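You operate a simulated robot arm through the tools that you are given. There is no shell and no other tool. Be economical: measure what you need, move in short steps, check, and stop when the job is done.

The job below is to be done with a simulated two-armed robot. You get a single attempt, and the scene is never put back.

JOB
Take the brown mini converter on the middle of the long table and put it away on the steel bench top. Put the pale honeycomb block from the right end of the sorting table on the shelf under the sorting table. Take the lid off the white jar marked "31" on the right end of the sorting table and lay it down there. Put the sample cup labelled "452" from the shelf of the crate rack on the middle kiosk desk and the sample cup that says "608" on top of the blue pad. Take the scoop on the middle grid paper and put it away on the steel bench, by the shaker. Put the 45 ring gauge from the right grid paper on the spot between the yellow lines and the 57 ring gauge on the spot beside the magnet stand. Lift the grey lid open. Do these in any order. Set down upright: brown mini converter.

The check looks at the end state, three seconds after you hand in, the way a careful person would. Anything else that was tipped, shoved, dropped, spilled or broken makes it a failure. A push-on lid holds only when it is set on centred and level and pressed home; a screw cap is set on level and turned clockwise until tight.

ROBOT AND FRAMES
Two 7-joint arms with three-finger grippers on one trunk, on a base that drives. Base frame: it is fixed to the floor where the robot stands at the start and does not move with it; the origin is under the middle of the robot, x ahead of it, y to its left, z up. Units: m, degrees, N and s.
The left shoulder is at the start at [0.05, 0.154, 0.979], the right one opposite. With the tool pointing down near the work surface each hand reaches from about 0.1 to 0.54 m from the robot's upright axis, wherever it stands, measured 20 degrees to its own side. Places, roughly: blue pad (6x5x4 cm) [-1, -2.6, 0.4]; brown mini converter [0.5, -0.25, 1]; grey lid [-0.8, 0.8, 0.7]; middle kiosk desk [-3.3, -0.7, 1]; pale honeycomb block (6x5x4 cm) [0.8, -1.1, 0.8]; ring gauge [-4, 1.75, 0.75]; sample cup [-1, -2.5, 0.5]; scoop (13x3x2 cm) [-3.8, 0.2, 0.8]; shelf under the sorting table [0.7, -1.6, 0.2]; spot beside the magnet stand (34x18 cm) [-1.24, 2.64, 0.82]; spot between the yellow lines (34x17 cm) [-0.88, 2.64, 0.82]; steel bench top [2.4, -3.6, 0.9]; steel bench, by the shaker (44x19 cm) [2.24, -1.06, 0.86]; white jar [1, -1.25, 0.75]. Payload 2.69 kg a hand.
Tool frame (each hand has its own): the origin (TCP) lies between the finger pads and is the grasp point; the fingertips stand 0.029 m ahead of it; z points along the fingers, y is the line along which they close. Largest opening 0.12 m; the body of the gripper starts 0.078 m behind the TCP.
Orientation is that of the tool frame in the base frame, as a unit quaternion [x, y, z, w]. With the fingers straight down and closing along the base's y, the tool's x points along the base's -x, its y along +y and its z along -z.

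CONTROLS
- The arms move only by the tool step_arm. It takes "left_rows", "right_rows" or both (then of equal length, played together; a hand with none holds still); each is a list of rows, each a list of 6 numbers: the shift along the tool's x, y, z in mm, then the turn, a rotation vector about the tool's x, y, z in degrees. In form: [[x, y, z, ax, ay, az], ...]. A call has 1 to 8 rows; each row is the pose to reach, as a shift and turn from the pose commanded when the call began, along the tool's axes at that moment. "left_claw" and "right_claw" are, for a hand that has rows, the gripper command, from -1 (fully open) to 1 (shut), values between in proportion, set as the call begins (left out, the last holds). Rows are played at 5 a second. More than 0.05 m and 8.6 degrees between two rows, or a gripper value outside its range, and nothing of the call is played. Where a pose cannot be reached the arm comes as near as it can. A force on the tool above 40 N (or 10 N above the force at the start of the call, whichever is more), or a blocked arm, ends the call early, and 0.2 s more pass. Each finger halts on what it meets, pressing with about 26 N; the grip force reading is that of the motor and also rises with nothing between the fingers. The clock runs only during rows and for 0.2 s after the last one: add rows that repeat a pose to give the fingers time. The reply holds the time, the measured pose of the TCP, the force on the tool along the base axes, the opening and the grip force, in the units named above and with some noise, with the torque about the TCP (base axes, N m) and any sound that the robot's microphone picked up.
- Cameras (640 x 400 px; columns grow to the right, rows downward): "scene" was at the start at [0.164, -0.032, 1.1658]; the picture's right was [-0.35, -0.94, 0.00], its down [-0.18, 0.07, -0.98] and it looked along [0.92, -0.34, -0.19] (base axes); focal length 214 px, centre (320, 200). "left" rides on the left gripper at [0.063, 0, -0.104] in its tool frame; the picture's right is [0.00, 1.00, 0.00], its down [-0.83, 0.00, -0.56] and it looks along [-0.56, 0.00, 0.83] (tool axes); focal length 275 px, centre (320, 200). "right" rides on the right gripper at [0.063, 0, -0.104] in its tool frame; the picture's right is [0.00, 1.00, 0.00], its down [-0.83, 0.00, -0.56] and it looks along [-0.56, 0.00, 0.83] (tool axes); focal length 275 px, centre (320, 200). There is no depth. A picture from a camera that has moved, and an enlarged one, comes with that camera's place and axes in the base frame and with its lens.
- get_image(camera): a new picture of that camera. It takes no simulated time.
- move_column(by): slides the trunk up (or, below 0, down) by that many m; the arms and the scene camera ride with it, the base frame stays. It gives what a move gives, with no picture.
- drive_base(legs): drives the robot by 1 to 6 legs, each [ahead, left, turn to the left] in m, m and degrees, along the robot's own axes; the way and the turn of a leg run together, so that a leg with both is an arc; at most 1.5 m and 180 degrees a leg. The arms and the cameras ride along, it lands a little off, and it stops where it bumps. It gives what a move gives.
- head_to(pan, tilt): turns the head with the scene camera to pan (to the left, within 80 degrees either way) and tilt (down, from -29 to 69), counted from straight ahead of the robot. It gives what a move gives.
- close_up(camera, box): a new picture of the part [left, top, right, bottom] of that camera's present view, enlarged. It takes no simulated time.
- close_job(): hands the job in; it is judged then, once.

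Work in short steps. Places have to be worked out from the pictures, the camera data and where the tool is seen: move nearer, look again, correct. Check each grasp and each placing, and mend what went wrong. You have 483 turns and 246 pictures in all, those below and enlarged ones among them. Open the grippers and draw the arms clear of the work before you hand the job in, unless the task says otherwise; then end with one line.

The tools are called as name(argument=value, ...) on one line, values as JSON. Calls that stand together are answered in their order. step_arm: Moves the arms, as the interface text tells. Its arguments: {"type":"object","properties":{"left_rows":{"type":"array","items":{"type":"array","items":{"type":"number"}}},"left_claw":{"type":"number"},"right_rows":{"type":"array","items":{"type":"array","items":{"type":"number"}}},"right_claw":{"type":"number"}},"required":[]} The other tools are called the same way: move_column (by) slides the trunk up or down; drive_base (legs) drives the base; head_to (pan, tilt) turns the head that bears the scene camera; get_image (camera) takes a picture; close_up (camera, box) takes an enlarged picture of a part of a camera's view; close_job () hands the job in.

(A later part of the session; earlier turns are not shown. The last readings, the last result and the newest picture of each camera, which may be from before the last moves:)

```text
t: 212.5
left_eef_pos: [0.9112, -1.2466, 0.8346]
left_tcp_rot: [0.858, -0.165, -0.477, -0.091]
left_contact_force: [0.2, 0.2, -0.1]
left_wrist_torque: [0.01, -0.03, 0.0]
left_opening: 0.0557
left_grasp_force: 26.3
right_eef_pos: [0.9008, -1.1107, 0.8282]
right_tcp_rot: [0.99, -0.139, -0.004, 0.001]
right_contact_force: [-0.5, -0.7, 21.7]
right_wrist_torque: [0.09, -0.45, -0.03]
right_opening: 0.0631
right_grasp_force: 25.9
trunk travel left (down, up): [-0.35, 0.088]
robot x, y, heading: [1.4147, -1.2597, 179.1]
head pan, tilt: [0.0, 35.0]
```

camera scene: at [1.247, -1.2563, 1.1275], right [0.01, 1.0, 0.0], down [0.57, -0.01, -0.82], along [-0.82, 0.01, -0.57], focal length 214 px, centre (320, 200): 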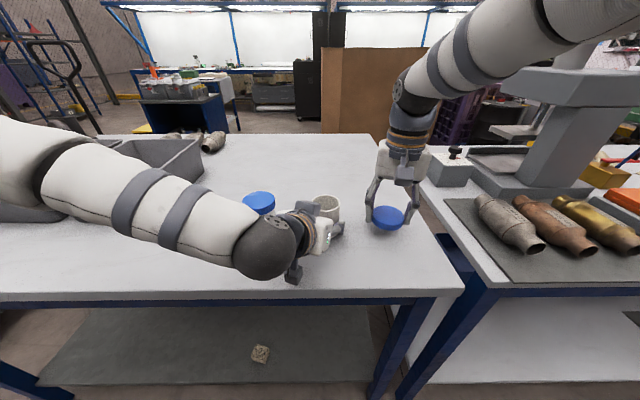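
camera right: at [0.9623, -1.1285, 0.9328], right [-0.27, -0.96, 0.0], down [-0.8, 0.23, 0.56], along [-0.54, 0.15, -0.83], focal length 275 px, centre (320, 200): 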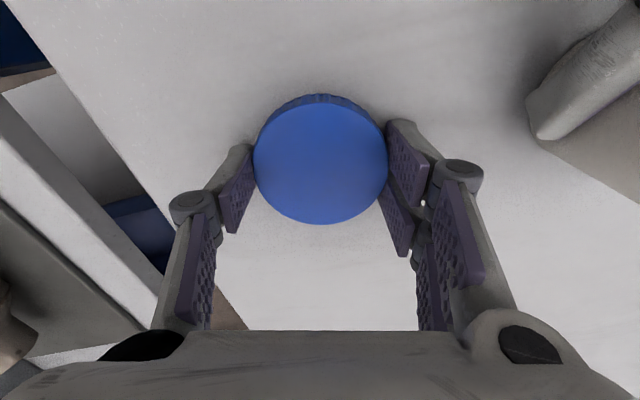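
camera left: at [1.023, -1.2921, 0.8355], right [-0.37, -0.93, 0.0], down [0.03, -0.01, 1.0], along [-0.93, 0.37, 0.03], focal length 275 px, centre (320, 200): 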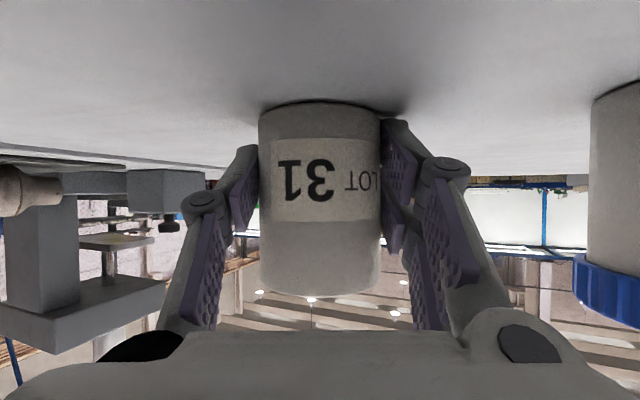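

Contact (22 N). I ease up 1.5 mm, open and rise.

step_arm(right_rows=[[0, 0, -2, 0, 0, 0], [0, 0, -2, 0, 0, 0]])

step_arm(right_rows=[[0, 0, 0, 0, 0, 0], [0, 0, 0, 0, 0, 0], [0, 0, -10, 0, 0, 0], [0, 0, -40, 0, 0, 0], [0, 0, -85, 0, 0, 0], [0, 0, -130, 0, 0, 0], [0, 0, -160, 0, 0, 0], [0, 0, -160, 0, 0, 0]], right_claw=-0.5)

get_image(camera="right")

```text
t: 213.1
left_eef_pos: [0.9095, -1.2463, 0.834]
left_tcp_rot: [0.858, -0.164, -0.478, -0.091]
left_contact_force: [0.1, 0.1, -1.0]
left_wrist_torque: [-0.01, -0.06, 0.0]
left_opening: 0.0556
left_grasp_force: 25.7
right_eef_pos: [0.9002, -1.1111, 0.8283]
right_tcp_rot: [0.99, -0.139, -0.002, 0.001]
right_contact_force: [-4.7, -2.9, 14.1]
right_wrist_torque: [0.0, 0.23, 0.01]
right_opening: 0.063
right_grasp_force: 25.8
trunk travel left (down, up): [-0.35, 0.088]
robot x, y, heading: [1.4111, -1.2585, 179.3]
head pan, tilt: [0.0, 35.0]
```

```text
t: 214.9
left_eef_pos: [0.9089, -1.2469, 0.8333]
left_tcp_rot: [0.859, -0.164, -0.477, -0.091]
left_contact_force: [0.2, 0.1, -0.9]
left_wrist_torque: [0.02, -0.03, -0.01]
left_opening: 0.0557
left_grasp_force: 26.5
right_eef_pos: [0.9001, -1.1098, 0.9864]
right_tcp_rot: [0.99, -0.139, -0.002, 0.0]
right_contact_force: [-0.2, -0.3, 0.3]
right_wrist_torque: [0.01, 0.01, 0.01]
right_opening: 0.0897
right_grasp_force: 0.0
trunk travel left (down, up): [-0.35, 0.088]
robot x, y, heading: [1.4127, -1.262, 179.3]
head pan, tilt: [0.0, 35.0]
```

```text
145 pictures are left
camera right: at [0.9612, -1.1278, 1.0918], right [-0.27, -0.96, 0.0], down [-0.8, 0.23, 0.56], along [-0.54, 0.15, -0.83], focal length 275 px, centre (320, 200)
```

right: 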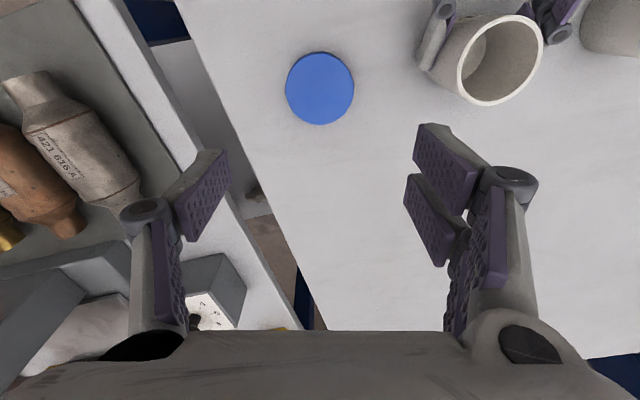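

Cap lies flat. The left still holds the open jar; I move it gently back to its original spot (-12, +25 mm) with a 5 mm lift.

step_arm(left_rows=[[-4.2, 0, -2.6, 0, 0, 0], [-9.5, -9.4, 6, 0, 0, 0], [-15, -18.8, 14.7, 0, 0, 0], [-10.8, -18.8, 17.3, 0, 0, 0], [-9.1, -18.8, 18.3, 0, 0, 0], [-9.1, -18.8, 18.3, 0, 0, 0]])

get_image(camera="left")

```text
t: 216.3
left_eef_pos: [0.8991, -1.2198, 0.8332]
left_tcp_rot: [0.858, -0.164, -0.479, -0.091]
left_contact_force: [-0.3, 0.1, 5.9]
left_wrist_torque: [-0.21, 0.16, -0.02]
left_opening: 0.0557
left_grasp_force: 25.8
right_eef_pos: [0.9, -1.1102, 0.9884]
right_tcp_rot: [0.99, -0.14, -0.001, 0.0]
right_contact_force: [0.5, -0.2, -0.2]
right_wrist_torque: [0.01, 0.0, 0.02]
right_opening: 0.0902
right_grasp_force: 0.1
trunk travel left (down, up): [-0.35, 0.088]
robot x, y, heading: [1.4136, -1.2596, 179.2]
head pan, tilt: [0.0, 35.0]
```

```text
144 pictures are left
camera left: at [1.012, -1.2669, 0.8347], right [-0.37, -0.93, 0.01], down [0.04, -0.01, 1.0], along [-0.93, 0.37, 0.04], focal length 275 px, centre (320, 200)
```

left: 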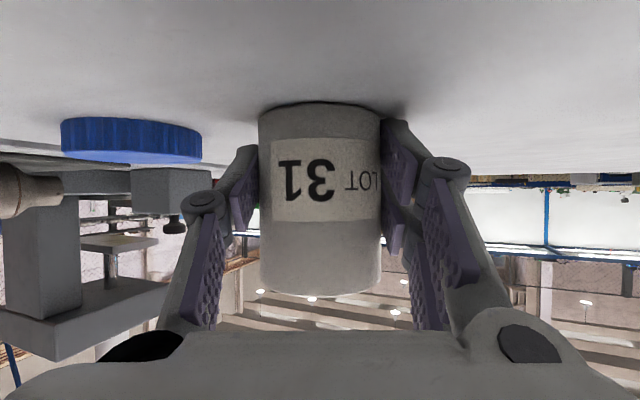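

Jar rests on the table. I open the left hand, and withdraw horizontally, then up.

step_arm(left_rows=[[0, 0, 0, 0, 0, 0], [0, 0, 0, 0, 0, 0], [10, 0, -17, 0, 0, 0], [21, 0, -34, 0, 0, 0], [31, 0, -51, 0, 0, 0], [42, 0, -68, 0, 0, 0], [42, 0, -68, 0, 0, 0]], left_claw=-0.45)

get_image(camera="left")

```text
t: 217.9
left_eef_pos: [0.9721, -1.2523, 0.8306]
left_tcp_rot: [0.858, -0.165, -0.478, -0.092]
left_contact_force: [-0.5, -1.1, 0.4]
left_wrist_torque: [0.01, 0.0, -0.04]
left_opening: 0.0868
left_grasp_force: 0.1
right_eef_pos: [0.8992, -1.1097, 0.9877]
right_tcp_rot: [0.99, -0.139, -0.001, 0.001]
right_contact_force: [0.8, 0.2, 0.0]
right_wrist_torque: [-0.01, -0.03, -0.04]
right_opening: 0.0899
right_grasp_force: 0.1
trunk travel left (down, up): [-0.35, 0.088]
robot x, y, heading: [1.414, -1.2611, 179.5]
head pan, tilt: [0.0, 35.0]
```

```text
143 pictures are left
camera left: at [1.0854, -1.2979, 0.8332], right [-0.37, -0.93, 0.0], down [0.03, -0.01, 1.0], along [-0.93, 0.37, 0.03], focal length 275 px, centre (320, 200)
```

left: 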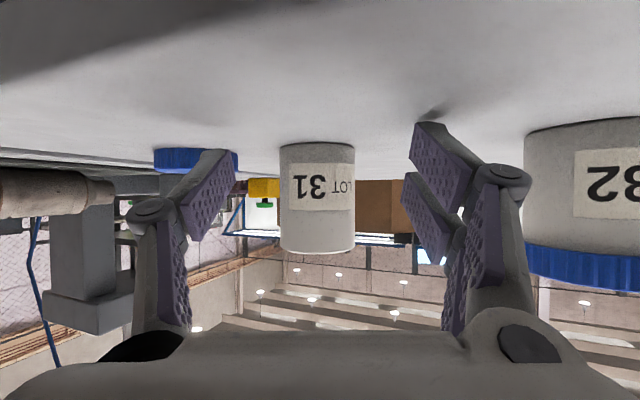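

Jar 31 stands open, undisturbed. I raise the left hand, re-straighten both hands, and back away.

step_arm(left_rows=[[-34, 0, -21, 0, 0, 0], [-68, 0, -42, 0, 0, 0], [-102, 0, -63, 0, 0, 0], [-136, 0, -84, 0, 0, 0], [-170, 0, -105, 0, 0, 0], [-170, 0, -105, 0, 0, 0]], right_rows=[[0, 0, -15, 0, 0, -4], [0, 0, -30, 0, 0, -8], [0, 0, -45, 0, 0, -12], [0, 0, -60, 0, 0, -16], [0, 0, -60, 0, 0, -16], [0, 0, -60, 0, 0, -16]])

drive_base(legs=[[-0.2, 0, 0]])

step_arm(left_rows=[[0, 0, 0, 0, 8, 0], [0, 0, 0, 0, 16, 0], [0, 0, 0, 0, 24, 0], [0, 0, 0, 0, 32, 0], [0, 0, 0, 0, 40, 0], [0, 0, 0, 0, 48, 0], [0, 0, 0, 0, 56, 0], [0, 0, 0, 0, 57, 0]])

get_image(camera="scene")

```text
t: 219.3
left_eef_pos: [0.9714, -1.2506, 1.0333]
left_tcp_rot: [0.858, -0.165, -0.477, -0.091]
left_contact_force: [-0.2, -0.3, 0.4]
left_wrist_torque: [0.01, 0.03, 0.0]
left_opening: 0.0869
left_grasp_force: 0.0
right_eef_pos: [0.902, -1.1091, 1.0486]
right_tcp_rot: [1.0, 0.0, -0.001, 0.001]
right_contact_force: [0.4, 1.1, -0.5]
right_wrist_torque: [0.02, 0.0, -0.02]
right_opening: 0.0899
right_grasp_force: 0.0
trunk travel left (down, up): [-0.35, 0.088]
robot x, y, heading: [1.4125, -1.2607, 179.5]
head pan, tilt: [0.0, 35.0]
```

```text
t: 220.9
left_eef_pos: [1.1719, -1.2545, 1.0339]
left_tcp_rot: [0.858, -0.163, -0.478, -0.09]
left_contact_force: [-1.1, -0.5, -0.5]
left_wrist_torque: [0.02, 0.02, -0.02]
left_opening: 0.0869
left_grasp_force: 0.1
right_eef_pos: [1.1007, -1.1129, 1.0485]
right_tcp_rot: [1.0, 0.001, -0.001, 0.001]
right_contact_force: [0.5, -0.7, 0.0]
right_wrist_torque: [0.02, 0.04, -0.01]
right_opening: 0.09
right_grasp_force: 0.0
trunk travel left (down, up): [-0.35, 0.088]
robot x, y, heading: [1.6119, -1.2612, 179.5]
head pan, tilt: [0.0, 35.0]
```

```text
t: 222.7
left_eef_pos: [1.1707, -1.2546, 1.0323]
left_tcp_rot: [0.982, -0.188, -0.009, -0.002]
left_contact_force: [0.0, 0.0, -0.9]
left_wrist_torque: [-0.03, -0.02, -0.02]
left_opening: 0.0867
left_grasp_force: 0.1
right_eef_pos: [1.0991, -1.1133, 1.0489]
right_tcp_rot: [1.0, 0.001, -0.001, 0.001]
right_contact_force: [0.2, 0.2, 0.5]
right_wrist_torque: [0.05, -0.01, 0.02]
right_opening: 0.0898
right_grasp_force: 0.0
trunk travel left (down, up): [-0.35, 0.088]
robot x, y, heading: [1.6135, -1.2602, 179.6]
head pan, tilt: [0.0, 35.0]
```

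```text
142 pictures are left
camera scene: at [1.4464, -1.2588, 1.1275], right [0.01, 1.0, 0.0], down [0.57, -0.01, -0.82], along [-0.82, 0.01, -0.57], focal length 214 px, centre (320, 200)
```

scene: 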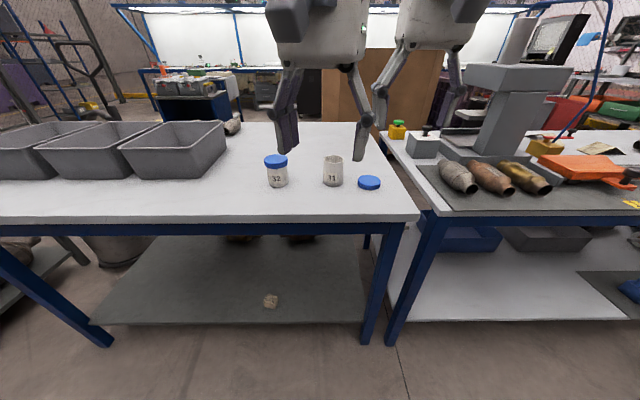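

Both sorting-table jobs look right. I separate the hands and then look where the steel bench "by the shaker" lies behind me later. Now re-pose the left hand.

step_arm(left_rows=[[0, 30, 0, 0, 0, -6], [0, 60, 0, 0, 0, -12], [0, 95, 0, 0, 0, -18], [0, 130, 0, 0, 0, -21.7], [0, 150, 0, 0, 0, -21.7]])

drive_base(legs=[[0, 0, 90], [1.5, 0, 0], [1.5, 0, 0], [0.15, 0, 0]])

head_to(pan=0, tilt=25)

get_image(camera="scene")

```text
t: 223.9
left_eef_pos: [1.1157, -1.3961, 1.0313]
left_tcp_rot: [1.0, 0.001, -0.009, -0.003]
left_contact_force: [-0.1, 0.2, -0.2]
left_wrist_torque: [-0.02, -0.02, 0.03]
left_opening: 0.0868
left_grasp_force: 0.1
right_eef_pos: [1.1009, -1.1127, 1.0487]
right_tcp_rot: [1.0, 0.0, -0.001, 0.001]
right_contact_force: [-0.4, -0.4, 0.6]
right_wrist_torque: [-0.03, 0.03, -0.01]
right_opening: 0.09
right_grasp_force: 0.0
trunk travel left (down, up): [-0.35, 0.088]
robot x, y, heading: [1.6069, -1.2577, 179.6]
head pan, tilt: [0.0, 35.0]
```

```text
t: 243.1
left_eef_pos: [1.6719, -4.8879, 1.0314]
left_tcp_rot: [0.703, 0.711, -0.008, 0.005]
left_contact_force: [-0.2, 0.4, -1.1]
left_wrist_torque: [0.03, 0.0, -0.01]
left_opening: 0.087
left_grasp_force: 0.0
right_eef_pos: [1.3911, -4.9061, 1.0491]
right_tcp_rot: [0.702, 0.712, 0.001, 0.002]
right_contact_force: [-0.9, 0.2, -0.3]
right_wrist_torque: [-0.02, 0.0, -0.01]
right_opening: 0.0899
right_grasp_force: 0.0
trunk travel left (down, up): [-0.35, 0.088]
robot x, y, heading: [1.5361, -4.3982, -90.3]
head pan, tilt: [0.0, 35.0]
```

```text
t: 243.8
left_eef_pos: [1.6723, -4.8878, 1.031]
left_tcp_rot: [0.703, 0.712, -0.009, 0.004]
left_contact_force: [0.4, 0.0, -0.8]
left_wrist_torque: [0.01, 0.0, -0.01]
left_opening: 0.0872
left_grasp_force: 0.1
right_eef_pos: [1.3917, -4.9058, 1.0482]
right_tcp_rot: [0.703, 0.711, 0.0, 0.001]
right_contact_force: [-1.6, 0.6, 0.4]
right_wrist_torque: [0.01, 0.01, -0.01]
right_opening: 0.09
right_grasp_force: 0.0
trunk travel left (down, up): [-0.35, 0.088]
robot x, y, heading: [1.5352, -4.388, -90.1]
head pan, tilt: [0.0, 25.0]
```

```text
141 pictures are left
camera scene: at [1.5346, -4.5618, 1.1432], right [-1.0, 0.0, 0.0], down [0.0, 0.42, -0.91], along [0.0, -0.91, -0.42], focal length 214 px, centre (320, 200)
```

scene: 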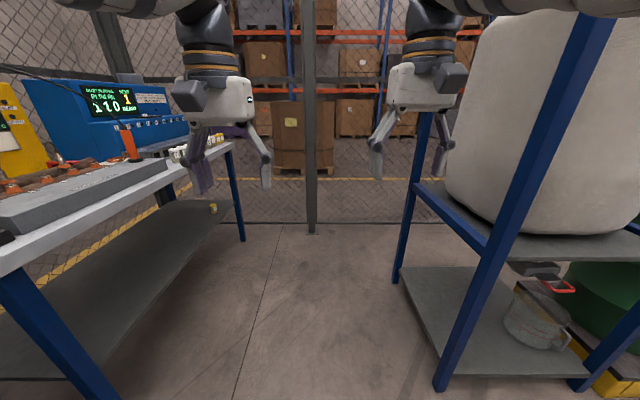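

At the south gap. I turn west, pass through it, then turn north toward the crate rack.

drive_base(legs=[[0, 0, -90], [0, 0.07, 0], [1.2, 0, 0], [0.45, 0, 0], [0, 0, -90]])

drive_base(legs=[[1.2, 0, 0], [0.7, 0.2, 0]])

head_to(pan=70, tilt=30)

get_image(camera="scene")

```text
t: 260.6
left_eef_pos: [-0.2815, -3.9924, 1.0317]
left_tcp_rot: [0.719, -0.695, -0.004, -0.009]
left_contact_force: [0.0, -0.3, -0.1]
left_wrist_torque: [0.0, -0.02, -0.01]
left_opening: 0.087
left_grasp_force: 0.2
right_eef_pos: [0.0009, -3.9681, 1.0477]
right_tcp_rot: [0.72, -0.694, -0.001, 0.0]
right_contact_force: [0.2, -0.3, -0.2]
right_wrist_torque: [-0.02, -0.04, 0.01]
right_opening: 0.0902
right_grasp_force: 0.1
trunk travel left (down, up): [-0.35, 0.088]
robot x, y, heading: [-0.1331, -4.4794, 91.2]
head pan, tilt: [0.0, 25.0]
```

```text
t: 270.3
left_eef_pos: [-0.4713, -2.0809, 1.0319]
left_tcp_rot: [0.709, -0.705, -0.005, -0.009]
left_contact_force: [0.7, 0.2, 0.3]
left_wrist_torque: [0.0, 0.03, 0.02]
left_opening: 0.0869
left_grasp_force: 0.1
right_eef_pos: [-0.1904, -2.0638, 1.0487]
right_tcp_rot: [0.71, -0.704, -0.001, 0.001]
right_contact_force: [-0.1, -0.1, -1.1]
right_wrist_torque: [-0.01, -0.02, -0.03]
right_opening: 0.09
right_grasp_force: 0.0
trunk travel left (down, up): [-0.35, 0.088]
robot x, y, heading: [-0.3403, -2.5766, 89.8]
head pan, tilt: [0.0, 25.0]
```

```text
t: 271.7
left_eef_pos: [-0.4718, -2.0812, 1.0319]
left_tcp_rot: [0.71, -0.705, -0.004, -0.01]
left_contact_force: [0.0, -0.3, 0.3]
left_wrist_torque: [-0.01, -0.01, 0.03]
left_opening: 0.0868
left_grasp_force: 0.1
right_eef_pos: [-0.1906, -2.0641, 1.0485]
right_tcp_rot: [0.71, -0.704, -0.001, 0.0]
right_contact_force: [-0.4, -0.3, 0.6]
right_wrist_torque: [0.0, -0.02, 0.0]
right_opening: 0.09
right_grasp_force: 0.0
trunk travel left (down, up): [-0.35, 0.088]
robot x, y, heading: [-0.3386, -2.5792, 89.7]
head pan, tilt: [70.0, 30.0]
```

```text
140 pictures are left
camera scene: at [-0.4205, -2.4671, 1.1353], right [0.35, 0.94, 0.0], down [0.47, -0.17, -0.87], along [-0.81, 0.3, -0.5], focal length 214 px, centre (320, 200)
```

scene: 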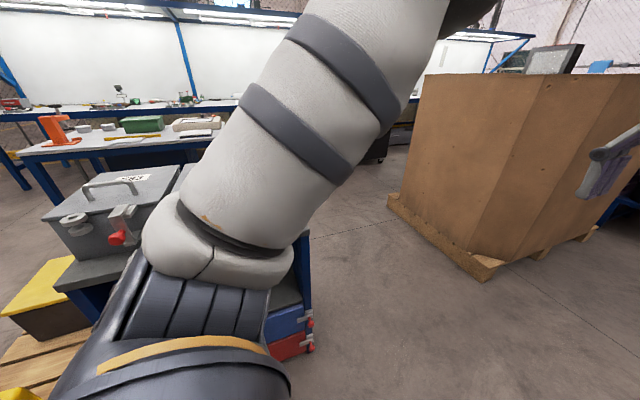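

The rack has a case on top and its shelf faces east. I move east 0.22 m for clearance and turn to face it.

drive_base(legs=[[0, -0.2, 0], [0, 0, 90]])

head_to(pan=0, tilt=35)

get_image(camera="scene")

```text
t: 277.7
left_eef_pos: [-0.6333, -2.7055, 1.0313]
left_tcp_rot: [1.0, -0.004, -0.009, -0.003]
left_contact_force: [-0.1, -0.3, 0.3]
left_wrist_torque: [-0.02, 0.0, -0.01]
left_opening: 0.0868
left_grasp_force: 0.1
right_eef_pos: [-0.6466, -2.4246, 1.0488]
right_tcp_rot: [1.0, -0.004, -0.001, 0.0]
right_contact_force: [0.5, 0.7, 0.0]
right_wrist_torque: [0.01, 0.0, -0.02]
right_opening: 0.0902
right_grasp_force: 0.0
trunk travel left (down, up): [-0.35, 0.088]
robot x, y, heading: [-0.1358, -2.5763, 178.9]
head pan, tilt: [70.0, 30.0]
```

```text
t: 279.1
left_eef_pos: [-0.6343, -2.7072, 1.033]
left_tcp_rot: [1.0, -0.004, -0.009, -0.004]
left_contact_force: [-1.0, 0.1, 0.4]
left_wrist_torque: [0.02, -0.01, -0.03]
left_opening: 0.0869
left_grasp_force: 0.0
right_eef_pos: [-0.6475, -2.4242, 1.0487]
right_tcp_rot: [1.0, -0.004, -0.001, 0.001]
right_contact_force: [-1.6, -0.9, -0.6]
right_wrist_torque: [0.0, -0.03, 0.01]
right_opening: 0.0902
right_grasp_force: 0.0
trunk travel left (down, up): [-0.35, 0.088]
robot x, y, heading: [-0.1364, -2.5758, 178.9]
head pan, tilt: [0.0, 35.0]
```

```text
139 pictures are left
camera scene: at [-0.302, -2.5731, 1.1275], right [0.02, 1.0, 0.0], down [0.57, -0.01, -0.82], along [-0.82, 0.01, -0.57], focal length 214 px, centre (320, 200)
```

scene: 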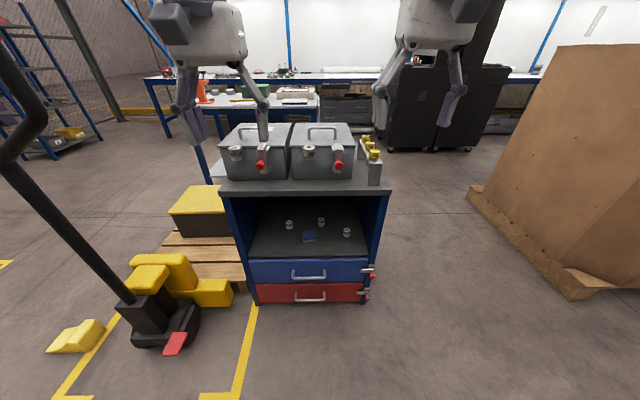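

close_up(camera="scene", box=[235, 180, 395, 280])

```text
4.00 times, centred on (315, 230) of scene
camera zoom: at [-0.302, -2.5731, 1.1275], right [0.02, 1.0, 0.0], down [0.57, -0.01, -0.82], along [-0.82, 0.01, -0.57], focal length 858 px, centre (340, 80)
```

zoom: 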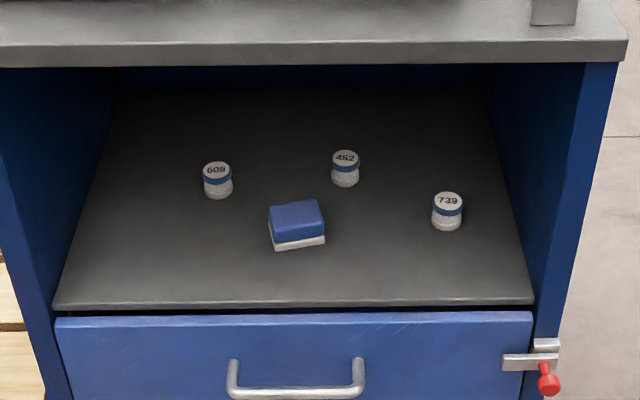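

Labels: 608 left, 452 back middle, 739 right; pad between. Shelf z≈0.39, niche height ~0.32. I retract the left hand, pitch the right hand 58° forward, and lower the trunk.

step_arm(right_rows=[[0, 0, 0, 0, -8, 0], [0, 0, 0, 0, -16, 0], [0, 0, 0, 0, -24, 0], [0, 0, 0, 0, -32, 0], [0, 0, 0, 0, -40, 0], [0, 0, 0, 0, -48, 0], [0, 0, 0, 0, -56, 0], [0, 0, 0, 0, -58, 0]], left_rows=[[30, 10, 0, 0, 0, 0], [60, 20, 0, 0, 0, 0], [90, 30, 0, 0, 0, 0], [120, 40, 0, 0, 0, 0], [150, 50, 0, 0, 0, 0], [180, 60, 0, 0, 0, 0], [180, 60, 0, 0, 0, 0], [180, 60, 0, 0, 0, 0]])

move_column(by=-0.2)

get_image(camera="scene")

```text
t: 280.9
left_eef_pos: [-0.4531, -2.7662, 1.0276]
left_tcp_rot: [1.0, -0.003, -0.01, -0.004]
left_contact_force: [0.3, 0.3, 0.4]
left_wrist_torque: [-0.02, 0.01, 0.01]
left_opening: 0.0874
left_grasp_force: 0.1
right_eef_pos: [-0.6463, -2.424, 1.0472]
right_tcp_rot: [0.873, -0.004, -0.487, -0.001]
right_contact_force: [0.0, -0.6, -0.7]
right_wrist_torque: [0.0, -0.04, 0.0]
right_opening: 0.0901
right_grasp_force: 0.1
trunk travel left (down, up): [-0.35, 0.088]
robot x, y, heading: [-0.1358, -2.5755, 179.1]
head pan, tilt: [0.0, 35.0]
```

```text
t: 283.1
left_eef_pos: [-0.4528, -2.7663, 0.8274]
left_tcp_rot: [1.0, -0.004, -0.009, -0.003]
left_contact_force: [0.3, -0.2, 0.7]
left_wrist_torque: [0.03, -0.01, -0.03]
left_opening: 0.0871
left_grasp_force: 0.0
right_eef_pos: [-0.6468, -2.4252, 0.8487]
right_tcp_rot: [0.874, -0.003, -0.487, -0.001]
right_contact_force: [0.3, -0.9, 0.3]
right_wrist_torque: [-0.04, 0.0, 0.01]
right_opening: 0.0899
right_grasp_force: 0.0
trunk travel left (down, up): [-0.15, 0.288]
robot x, y, heading: [-0.1348, -2.5796, 179.0]
head pan, tilt: [0.0, 35.0]
```

```text
137 pictures are left
camera scene: at [-0.3603, -2.5719, 0.9189], right [0.02, 1.0, 0.0], down [0.57, -0.01, -0.82], along [-0.82, 0.01, -0.57], focal length 214 px, centre (320, 200)
```

scene: 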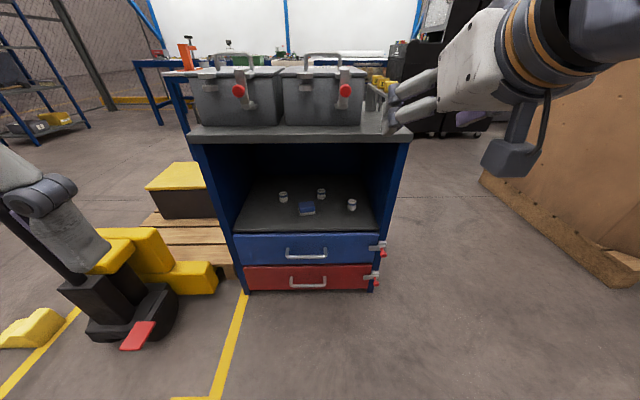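

close_up(camera="scene", box=[235, 150, 395, 250])

```text
4.00 times, centred on (315, 200) of scene
camera zoom: at [-0.3603, -2.5719, 0.9189], right [0.02, 1.0, 0.0], down [0.57, -0.01, -0.82], along [-0.82, 0.01, -0.57], focal length 858 px, centre (340, 200)
```

zoom: 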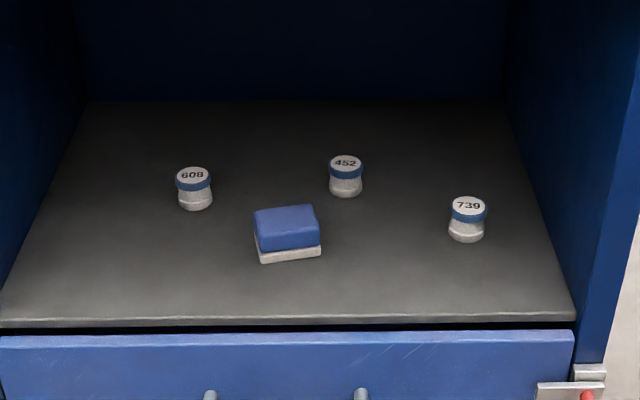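

Triangulated: shelf z≈0.40; cup 452 ≈[-1.13,-2.556], cup 608 ≈[-1.11,-2.715], pad ≈[-1.037,-2.612] top ≈0.42. I lower the right hand in front of the rack while pitching the left hand forward.

step_arm(right_rows=[[37, 9, 23, 0, 0, 0], [74, 18, 46, 0, 0, 0], [111, 27, 69, 0, 0, 0], [148, 36, 92, 0, 0, 0], [185, 45, 115, 0, 0, 0], [222, 54, 138, 0, 0, 0], [259, 63, 161, 0, 0, 0], [296, 70, 184, 0, 0, 0]], left_rows=[[0, 0, 0, 0, -8, 0], [0, 0, 0, 0, -16, 0], [0, 0, 0, 0, -24, 0], [0, 0, 0, 0, -32, 0], [0, 0, 0, 0, -40, 0], [0, 0, 0, 0, -48, 0], [0, 0, 0, 0, -56, 0], [0, 0, 0, 0, -58, 0]])

get_image(camera="scene")

```text
t: 284.9
left_eef_pos: [-0.4744, -2.7532, 0.8858]
left_tcp_rot: [0.87, -0.002, -0.493, -0.006]
left_contact_force: [0.4, 0.1, -0.4]
left_wrist_torque: [0.04, 0.03, -0.01]
left_opening: 0.087
left_grasp_force: 0.0
left hand out of reach, approached as far as the arm can: row 6, 7, 8
right_eef_pos: [-0.6476, -2.4939, 0.4971]
right_tcp_rot: [0.874, -0.003, -0.487, -0.001]
right_contact_force: [0.2, -0.1, -0.2]
right_wrist_torque: [0.02, 0.0, 0.01]
right_opening: 0.0899
right_grasp_force: 0.1
trunk travel left (down, up): [-0.15, 0.288]
robot x, y, heading: [-0.1401, -2.5775, 179.3]
head pan, tilt: [0.0, 35.0]
```

```text
135 pictures are left
camera scene: at [-0.3605, -2.5719, 0.9188], right [0.02, 1.0, 0.0], down [0.57, -0.01, -0.82], along [-0.82, 0.01, -0.57], focal length 214 px, centre (320, 200)
```

scene: 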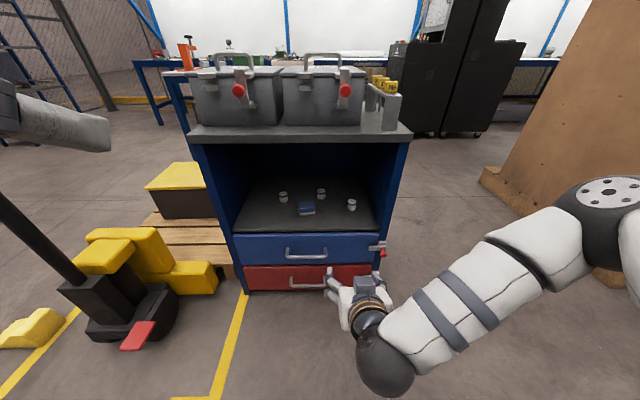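

Right hand is low. I strafe left and move forward so it enters the niche toward cup 608.

drive_base(legs=[[0, 0.22, 0.8], [0.22, 0, 0]])

get_image(camera="right")

get_image(camera="scene")

```text
t: 288.4
left_eef_pos: [-0.6941, -2.9724, 0.8851]
left_tcp_rot: [0.871, 0.001, -0.492, -0.004]
left_contact_force: [-0.1, 0.2, -0.7]
left_wrist_torque: [0.0, 0.02, -0.01]
left_opening: 0.0871
left_grasp_force: 0.1
right_eef_pos: [-0.8702, -2.7152, 0.4983]
right_tcp_rot: [0.874, 0.0, -0.486, 0.001]
right_contact_force: [0.3, -0.8, 0.6]
right_wrist_torque: [0.01, 0.01, -0.02]
right_opening: 0.0901
right_grasp_force: 0.0
trunk travel left (down, up): [-0.15, 0.288]
robot x, y, heading: [-0.3558, -2.7958, 179.5]
head pan, tilt: [0.0, 35.0]
```

```text
134 pictures are left
camera right: at [-0.7475, -2.7154, 0.5], right [0.0, -1.0, 0.0], down [0.03, 0.0, 1.0], along [-1.0, 0.0, 0.03], focal length 275 px, centre (320, 200)
```

right: 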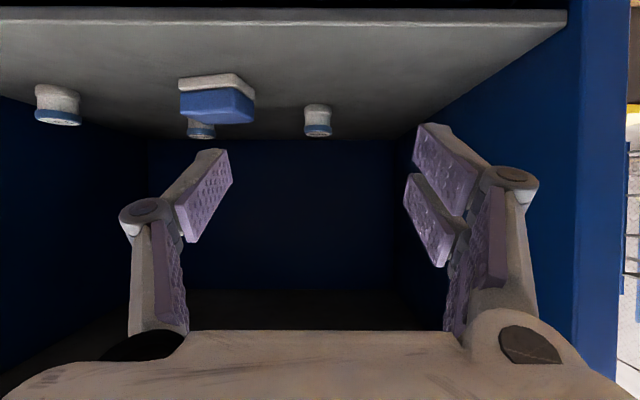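

```text
133 pictures are left
camera scene: at [-0.5821, -2.7916, 0.9188], right [0.01, 1.0, 0.0], down [0.57, -0.01, -0.82], along [-0.82, 0.01, -0.57], focal length 214 px, centre (320, 200)
```

scene: 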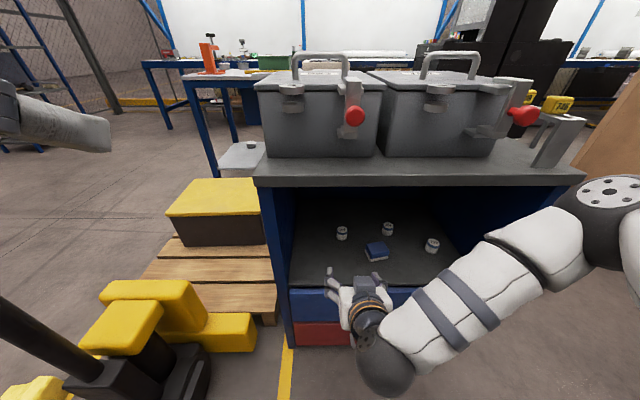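

Cup 608 is straight ahead of the right hand. I advance 150 mm and down 45 mm.

step_arm(right_rows=[[-10, -1, 38, 0, 0, 0], [-20, -2, 76, 0, 0, 0], [-31, -3, 113, 0, 0, 0], [-41, -4, 151, 0, 0, 0], [-41, -4, 151, 0, 0, 0]])

get_image(camera="right")

get_image(camera="scene")

```text
t: 289.6
left_eef_pos: [-0.6952, -2.9724, 0.8855]
left_tcp_rot: [0.87, 0.001, -0.493, -0.005]
left_contact_force: [-0.4, 0.0, 0.6]
left_wrist_torque: [0.0, -0.03, -0.02]
left_opening: 0.087
left_grasp_force: 0.1
right_eef_pos: [-1.0195, -2.7103, 0.4534]
right_tcp_rot: [0.874, 0.0, -0.486, 0.0]
right_contact_force: [0.1, -0.2, -0.2]
right_wrist_torque: [0.0, 0.01, 0.01]
right_opening: 0.0899
right_grasp_force: 0.0
trunk travel left (down, up): [-0.15, 0.288]
robot x, y, heading: [-0.3587, -2.7981, 179.6]
head pan, tilt: [0.0, 35.0]
```

```text
132 pictures are left
camera right: at [-0.8965, -2.7112, 0.4552], right [0.0, -1.0, 0.0], down [0.03, 0.0, 1.0], along [-1.0, 0.0, 0.03], focal length 275 px, centre (320, 200)
```

right: 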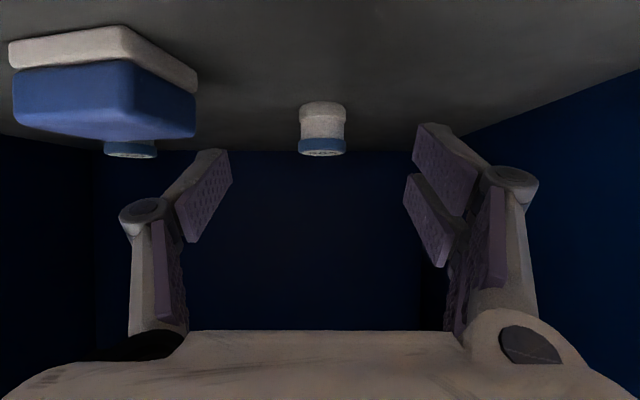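

```text
131 pictures are left
camera scene: at [-0.5821, -2.7916, 0.9188], right [0.01, 1.0, 0.0], down [0.57, -0.01, -0.82], along [-0.82, 0.01, -0.57], focal length 214 px, centre (320, 200)
```

scene: 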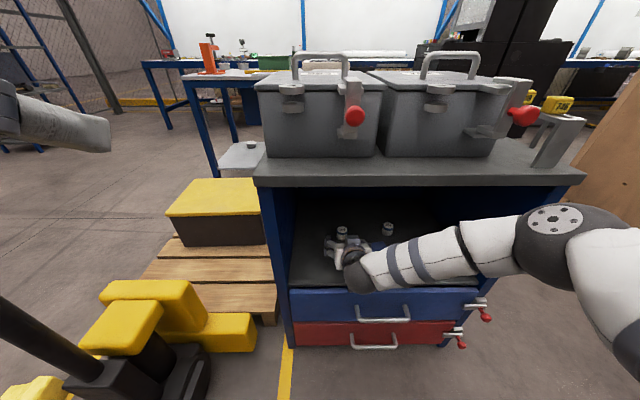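

I narrow the opening to 6 cm (pad is close by) and advance onto the cup.

step_arm(right_rows=[[0, 0, 0, 0, 0, 0], [0, 0, 0, 0, 0, 0], [-9, 0, 29, 0, 0, 0], [-18, 0, 58, 0, 0, 0], [-28, 0, 88, 0, 0, 0], [-28, 0, 88, 0, 0, 0]], right_claw=0)

get_image(camera="right")

```text
t: 291.0
left_eef_pos: [-0.6944, -2.9735, 0.8848]
left_tcp_rot: [0.87, 0.001, -0.493, -0.005]
left_contact_force: [-0.1, 0.4, 0.1]
left_wrist_torque: [-0.03, 0.0, 0.02]
left_opening: 0.0872
left_grasp_force: 0.0
right_eef_pos: [-1.1077, -2.713, 0.4313]
right_tcp_rot: [0.874, 0.001, -0.486, 0.001]
right_contact_force: [0.5, -0.6, 0.2]
right_wrist_torque: [0.0, -0.03, 0.0]
right_opening: 0.0601
right_grasp_force: 0.0
trunk travel left (down, up): [-0.15, 0.288]
robot x, y, heading: [-0.3577, -2.7933, 179.5]
head pan, tilt: [0.0, 35.0]
```

```text
130 pictures are left
camera right: at [-0.9861, -2.7121, 0.4321], right [0.0, -1.0, 0.0], down [0.03, 0.0, 1.0], along [-1.0, 0.0, 0.03], focal length 275 px, centre (320, 200)
```

right: 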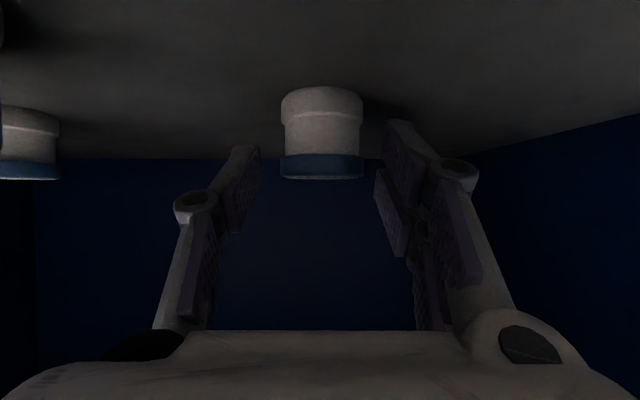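

The cup is between the fingers but TCP is slightly high. I adjust 10 mm back and 7 mm down, then close.

step_arm(right_rows=[[6, 0, -2.4, 0, 0, 0], [11.2, 0, -4.8, 0, 0, 0], [11.2, 0, -4.8, 0, 0, 0]])

step_arm(right_rows=[[0, 0, 0, 0, 0, 0], [0, 0, 0, 0, 0, 0], [0, 0, 0, 0, 0, 0]], right_claw=1)

get_image(camera="right")

```text
t: 291.8
left_eef_pos: [-0.6941, -2.9733, 0.885]
left_tcp_rot: [0.871, 0.001, -0.492, -0.005]
left_contact_force: [-0.3, 0.9, 0.4]
left_wrist_torque: [-0.01, 0.01, -0.02]
left_opening: 0.087
left_grasp_force: 0.1
right_eef_pos: [-1.0993, -2.7121, 0.4258]
right_tcp_rot: [0.874, 0.001, -0.486, 0.001]
right_contact_force: [-1.0, -0.5, 1.0]
right_wrist_torque: [-0.08, 0.04, -0.04]
right_opening: 0.0604
right_grasp_force: 0.2
trunk travel left (down, up): [-0.15, 0.288]
robot x, y, heading: [-0.3548, -2.7931, 179.4]
head pan, tilt: [0.0, 35.0]
```

```text
t: 292.6
left_eef_pos: [-0.6933, -2.9739, 0.8849]
left_tcp_rot: [0.87, 0.001, -0.493, -0.004]
left_contact_force: [0.1, -0.3, -0.2]
left_wrist_torque: [0.01, 0.01, -0.02]
left_opening: 0.0869
left_grasp_force: 0.0
right_eef_pos: [-1.0983, -2.7121, 0.4264]
right_tcp_rot: [0.874, 0.001, -0.486, 0.001]
right_contact_force: [-1.0, -4.0, 8.6]
right_wrist_torque: [-0.3, 0.12, 0.08]
right_opening: 0.0343
right_grasp_force: 26.1
trunk travel left (down, up): [-0.15, 0.288]
robot x, y, heading: [-0.3581, -2.7932, 179.5]
head pan, tilt: [0.0, 35.0]
```

```text
129 pictures are left
camera right: at [-0.977, -2.7121, 0.4268], right [0.0, -1.0, 0.0], down [0.04, 0.0, 1.0], along [-1.0, 0.0, 0.04], focal length 275 px, centre (320, 200)
```

right: 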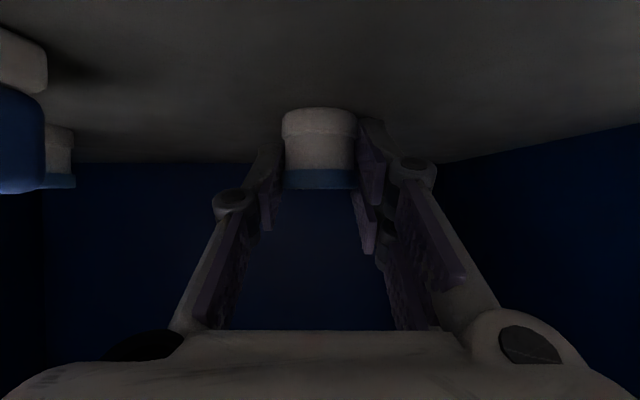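

Cup 608 is gripped (34 mm). I lift 65 mm, then move over the pad (centre ≈[-1.027,-2.614]).

step_arm(right_rows=[[-28, 0, -17, 0, 0, 0], [-55, 0, -34, 0, 0, 0], [-44, -24, -52, 0, 0, 0], [-33, -49, -69, 0, 0, 0], [-22, -74, -87, 0, 0, 0], [-11, -98, -104, 0, 0, 0], [-11, -98, -104, 0, 0, 0]])

get_image(camera="right")

close_up(camera="scene", box=[280, 180, 480, 300])

```text
t: 294.2
left_eef_pos: [-0.6947, -2.972, 0.8847]
left_tcp_rot: [0.87, 0.0, -0.492, -0.005]
left_contact_force: [0.0, -0.3, 0.4]
left_wrist_torque: [-0.03, -0.02, -0.02]
left_opening: 0.0869
left_grasp_force: 0.1
right_eef_pos: [-1.0378, -2.6367, 0.4887]
right_tcp_rot: [0.874, 0.001, -0.486, 0.001]
right_contact_force: [0.9, -0.2, 0.7]
right_wrist_torque: [0.0, 0.01, -0.01]
right_opening: 0.0346
right_grasp_force: 26.1
right hand out of reach, approached as far as the arm can: row 6, 7
trunk travel left (down, up): [-0.15, 0.288]
robot x, y, heading: [-0.3565, -2.7973, 179.4]
head pan, tilt: [0.0, 35.0]
```

```text
128 pictures are left
camera right: at [-0.9154, -2.6362, 0.4897], right [0.0, -1.0, 0.0], down [0.03, 0.0, 1.0], along [-1.0, 0.0, 0.03], focal length 275 px, centre (320, 200)
```

right: 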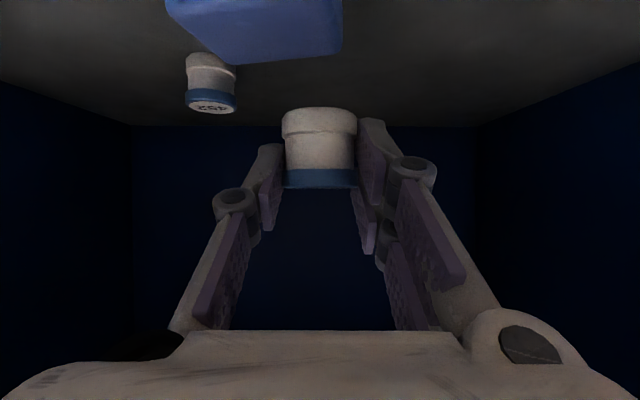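

```text
3.20 times, centred on (380, 240) of scene
camera zoom: at [-0.5821, -2.7916, 0.9188], right [0.01, 1.0, 0.0], down [0.57, -0.01, -0.82], along [-0.82, 0.01, -0.57], focal length 686 px, centre (128, 72)
```

zoom: 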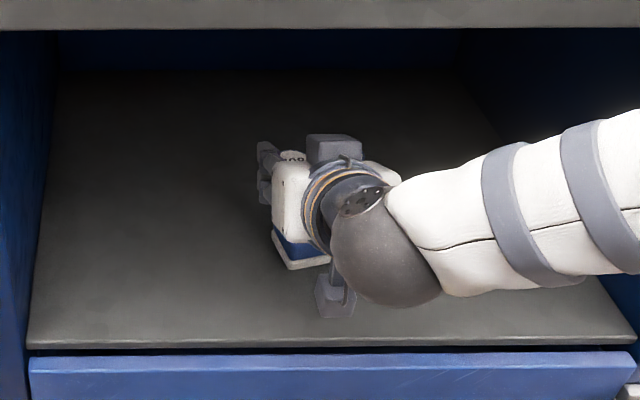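

The arm hit a reach limit ~2 cm short, so I nudge the base back 22 mm and right 21 mm.

drive_base(legs=[[-0.0225, -0.021, 0]])

get_image(camera="right")

```text
t: 295.1
left_eef_pos: [-0.6714, -2.9513, 0.8837]
left_tcp_rot: [0.87, 0.001, -0.493, -0.004]
left_contact_force: [-0.2, 0.5, 0.1]
left_wrist_torque: [-0.03, 0.01, -0.01]
left_opening: 0.0871
left_grasp_force: 0.0
right_eef_pos: [-1.0157, -2.6132, 0.4885]
right_tcp_rot: [0.874, 0.001, -0.486, 0.001]
right_contact_force: [-0.5, -0.3, -0.9]
right_wrist_torque: [0.02, 0.03, 0.03]
right_opening: 0.0342
right_grasp_force: 26.4
trunk travel left (down, up): [-0.15, 0.288]
robot x, y, heading: [-0.3383, -2.7729, 179.4]
head pan, tilt: [0.0, 35.0]
```

```text
126 pictures are left
camera right: at [-0.8925, -2.6154, 0.4896], right [0.0, -1.0, 0.0], down [0.03, 0.0, 1.0], along [-1.0, 0.0, 0.03], focal length 275 px, centre (320, 200)
```

right: 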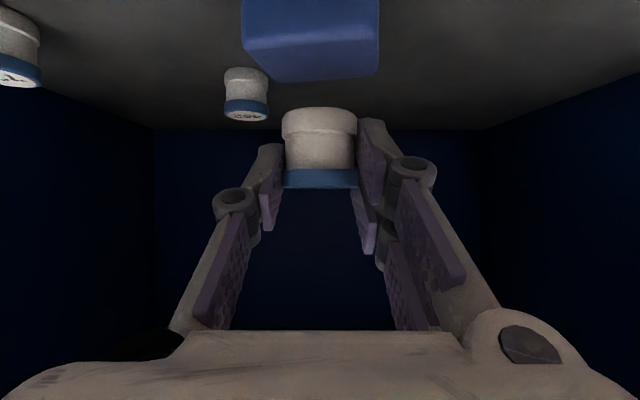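

Nearly aligned; pad's centre is ~10 mm nearer and 3 mm to the +y side. I adjust and lower 22 mm.

step_arm(right_rows=[[5.3, -3, -8.5, 0, 0, 0], [14, -3, -3, 0, 0, 0], [24, -3, 3, 0, 0, 0], [24, -3, 3, 0, 0, 0]])

get_image(camera="right")

close_up(camera="scene", box=[320, 190, 440, 270])

```text
t: 296.1
left_eef_pos: [-0.6712, -2.9519, 0.8855]
left_tcp_rot: [0.871, 0.001, -0.492, -0.004]
left_contact_force: [0.8, -0.2, -0.9]
left_wrist_torque: [-0.01, -0.01, 0.03]
left_opening: 0.0871
left_grasp_force: 0.1
right_eef_pos: [-1.0147, -2.6144, 0.488]
right_tcp_rot: [0.874, 0.001, -0.485, 0.001]
right_contact_force: [-0.9, -0.2, -0.8]
right_wrist_torque: [0.0, -0.02, -0.03]
right_opening: 0.0345
right_grasp_force: 25.7
right hand out of reach, approached as far as the arm can: row 1, 2, 3, 4
trunk travel left (down, up): [-0.15, 0.288]
robot x, y, heading: [-0.3336, -2.7774, 179.4]
head pan, tilt: [0.0, 35.0]
```

```text
125 pictures are left
camera right: at [-0.8925, -2.6154, 0.4896], right [0.0, -1.0, 0.0], down [0.03, 0.0, 1.0], along [-1.0, 0.0, 0.03], focal length 275 px, centre (320, 200)
```

right: 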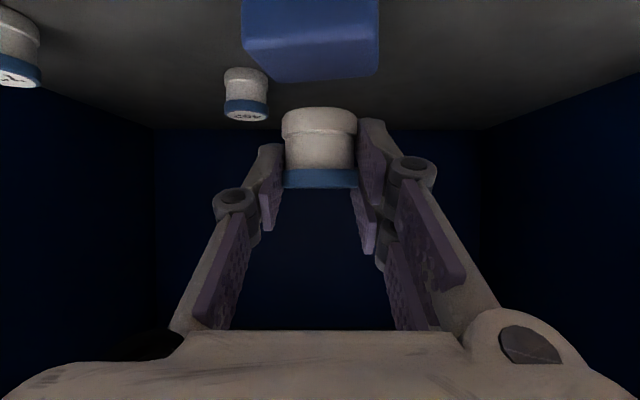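

```text
5.00 times, centred on (380, 230) of scene
camera zoom: at [-0.5592, -2.7708, 0.9188], right [0.01, 1.0, 0.0], down [0.57, -0.01, -0.82], along [-0.82, 0.01, -0.57], focal length 1072 px, centre (20, 50)
```

zoom: 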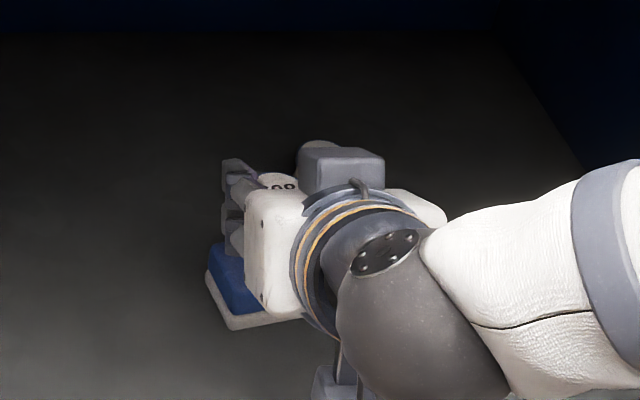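

The arm is against a joint limit here. I shift the hand 80 mm left relative to the body, then move the base right 80 mm (and 10 mm back) to get the same spot with a better posture.

step_arm(right_rows=[[0, 40, 0, 0, 0, 0], [0, 80, 0, 0, 0, 0], [0, 80, 0, 0, 0, 0]])

drive_base(legs=[[-0.01, -0.083, 0]])

get_image(camera="right")

```text
t: 296.9
left_eef_pos: [-0.6706, -2.9514, 0.8844]
left_tcp_rot: [0.87, 0.002, -0.493, -0.004]
left_contact_force: [0.1, 0.5, 0.4]
left_wrist_torque: [0.01, 0.0, 0.01]
left_opening: 0.0868
left_grasp_force: 0.0
right_eef_pos: [-1.0129, -2.696, 0.4875]
right_tcp_rot: [0.875, 0.0, -0.485, 0.0]
right_contact_force: [-0.1, -0.3, 0.2]
right_wrist_torque: [0.02, 0.01, 0.02]
right_opening: 0.0344
right_grasp_force: 25.9
trunk travel left (down, up): [-0.15, 0.288]
robot x, y, heading: [-0.3368, -2.7768, 179.6]
head pan, tilt: [0.0, 35.0]
```

```text
t: 298.2
left_eef_pos: [-0.6597, -2.8697, 0.8848]
left_tcp_rot: [0.87, 0.0, -0.493, -0.005]
left_contact_force: [0.2, -0.1, 0.2]
left_wrist_torque: [0.02, 0.01, 0.0]
left_opening: 0.0869
left_grasp_force: 0.1
right_eef_pos: [-1.004, -2.6129, 0.4875]
right_tcp_rot: [0.874, 0.001, -0.485, 0.001]
right_contact_force: [-0.1, -1.0, -0.9]
right_wrist_torque: [0.03, -0.01, 0.0]
right_opening: 0.0344
right_grasp_force: 26.7
trunk travel left (down, up): [-0.15, 0.288]
robot x, y, heading: [-0.3241, -2.6895, 179.5]
head pan, tilt: [0.0, 35.0]
```

```text
123 pictures are left
camera right: at [-0.8814, -2.6137, 0.4888], right [0.0, -1.0, 0.0], down [0.03, 0.0, 1.0], along [-1.0, 0.0, 0.03], focal length 275 px, centre (320, 200)
```

right: 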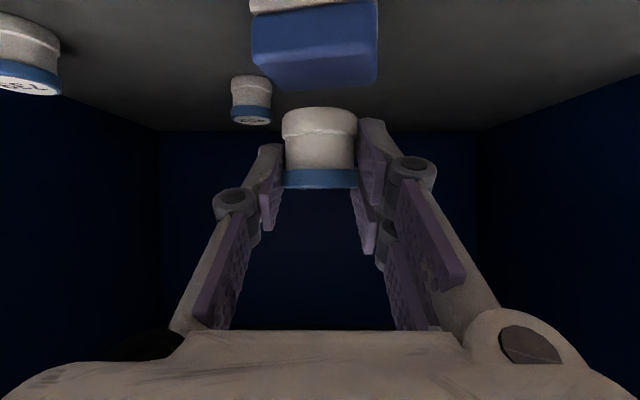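

Now the pad (top ≈0.426, centre ≈[-1.025,-2.611]) is clear. I move 8 mm forward, +2.5 mm y, and lower 22 mm.

step_arm(right_rows=[[-4.2, -2.5, 6.8, 0, 0, 0], [5, -2.5, 12.6, 0, 0, 0], [14.5, -2.5, 18.4, 0, 0, 0], [14.5, -2.5, 18.4, 0, 0, 0]])

get_image(camera="right")

```text
t: 299.2
left_eef_pos: [-0.6603, -2.8687, 0.8843]
left_tcp_rot: [0.87, 0.001, -0.493, -0.005]
left_contact_force: [-0.3, 0.4, 0.5]
left_wrist_torque: [0.01, 0.01, 0.01]
left_opening: 0.087
left_grasp_force: 0.1
right_eef_pos: [-1.0109, -2.61, 0.465]
right_tcp_rot: [0.874, 0.0, -0.486, 0.0]
right_contact_force: [0.4, -0.3, -0.1]
right_wrist_torque: [0.0, -0.01, -0.01]
right_opening: 0.0342
right_grasp_force: 26.3
trunk travel left (down, up): [-0.15, 0.288]
robot x, y, heading: [-0.3229, -2.6932, 179.6]
head pan, tilt: [0.0, 35.0]
```

```text
122 pictures are left
camera right: at [-0.8889, -2.611, 0.466], right [0.0, -1.0, 0.0], down [0.03, 0.0, 1.0], along [-1.0, 0.0, 0.03], focal length 275 px, centre (320, 200)
```

right: 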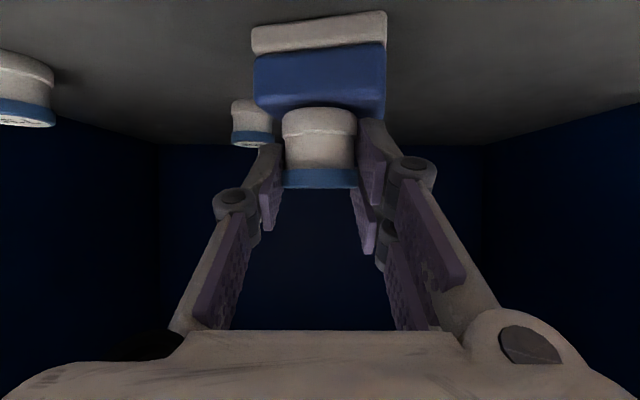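

Gap of ~7 mm remains. Lower in small steps with force watch.

step_arm(right_rows=[[2.5, 0, 1.6, 0, 0, 0], [4.2, 0, 2.6, 0, 0, 0], [5.9, 0, 3.7, 0, 0, 0], [5.9, 0, 3.7, 0, 0, 0]])

```text
t: 300.2
left_eef_pos: [-0.6576, -2.8705, 0.8854]
left_tcp_rot: [0.87, 0.001, -0.493, -0.005]
left_contact_force: [0.8, -0.3, -0.1]
left_wrist_torque: [-0.05, 0.0, 0.02]
left_opening: 0.0871
left_grasp_force: 0.0
right_eef_pos: [-1.0129, -2.61, 0.4607]
right_tcp_rot: [0.873, 0.0, -0.488, 0.001]
right_contact_force: [1.0, -0.1, 17.5]
right_wrist_torque: [-0.18, 0.13, -0.01]
right_opening: 0.0342
right_grasp_force: 26.5
trunk travel left (down, up): [-0.15, 0.288]
robot x, y, heading: [-0.3226, -2.6895, 179.3]
head pan, tilt: [0.0, 35.0]
```

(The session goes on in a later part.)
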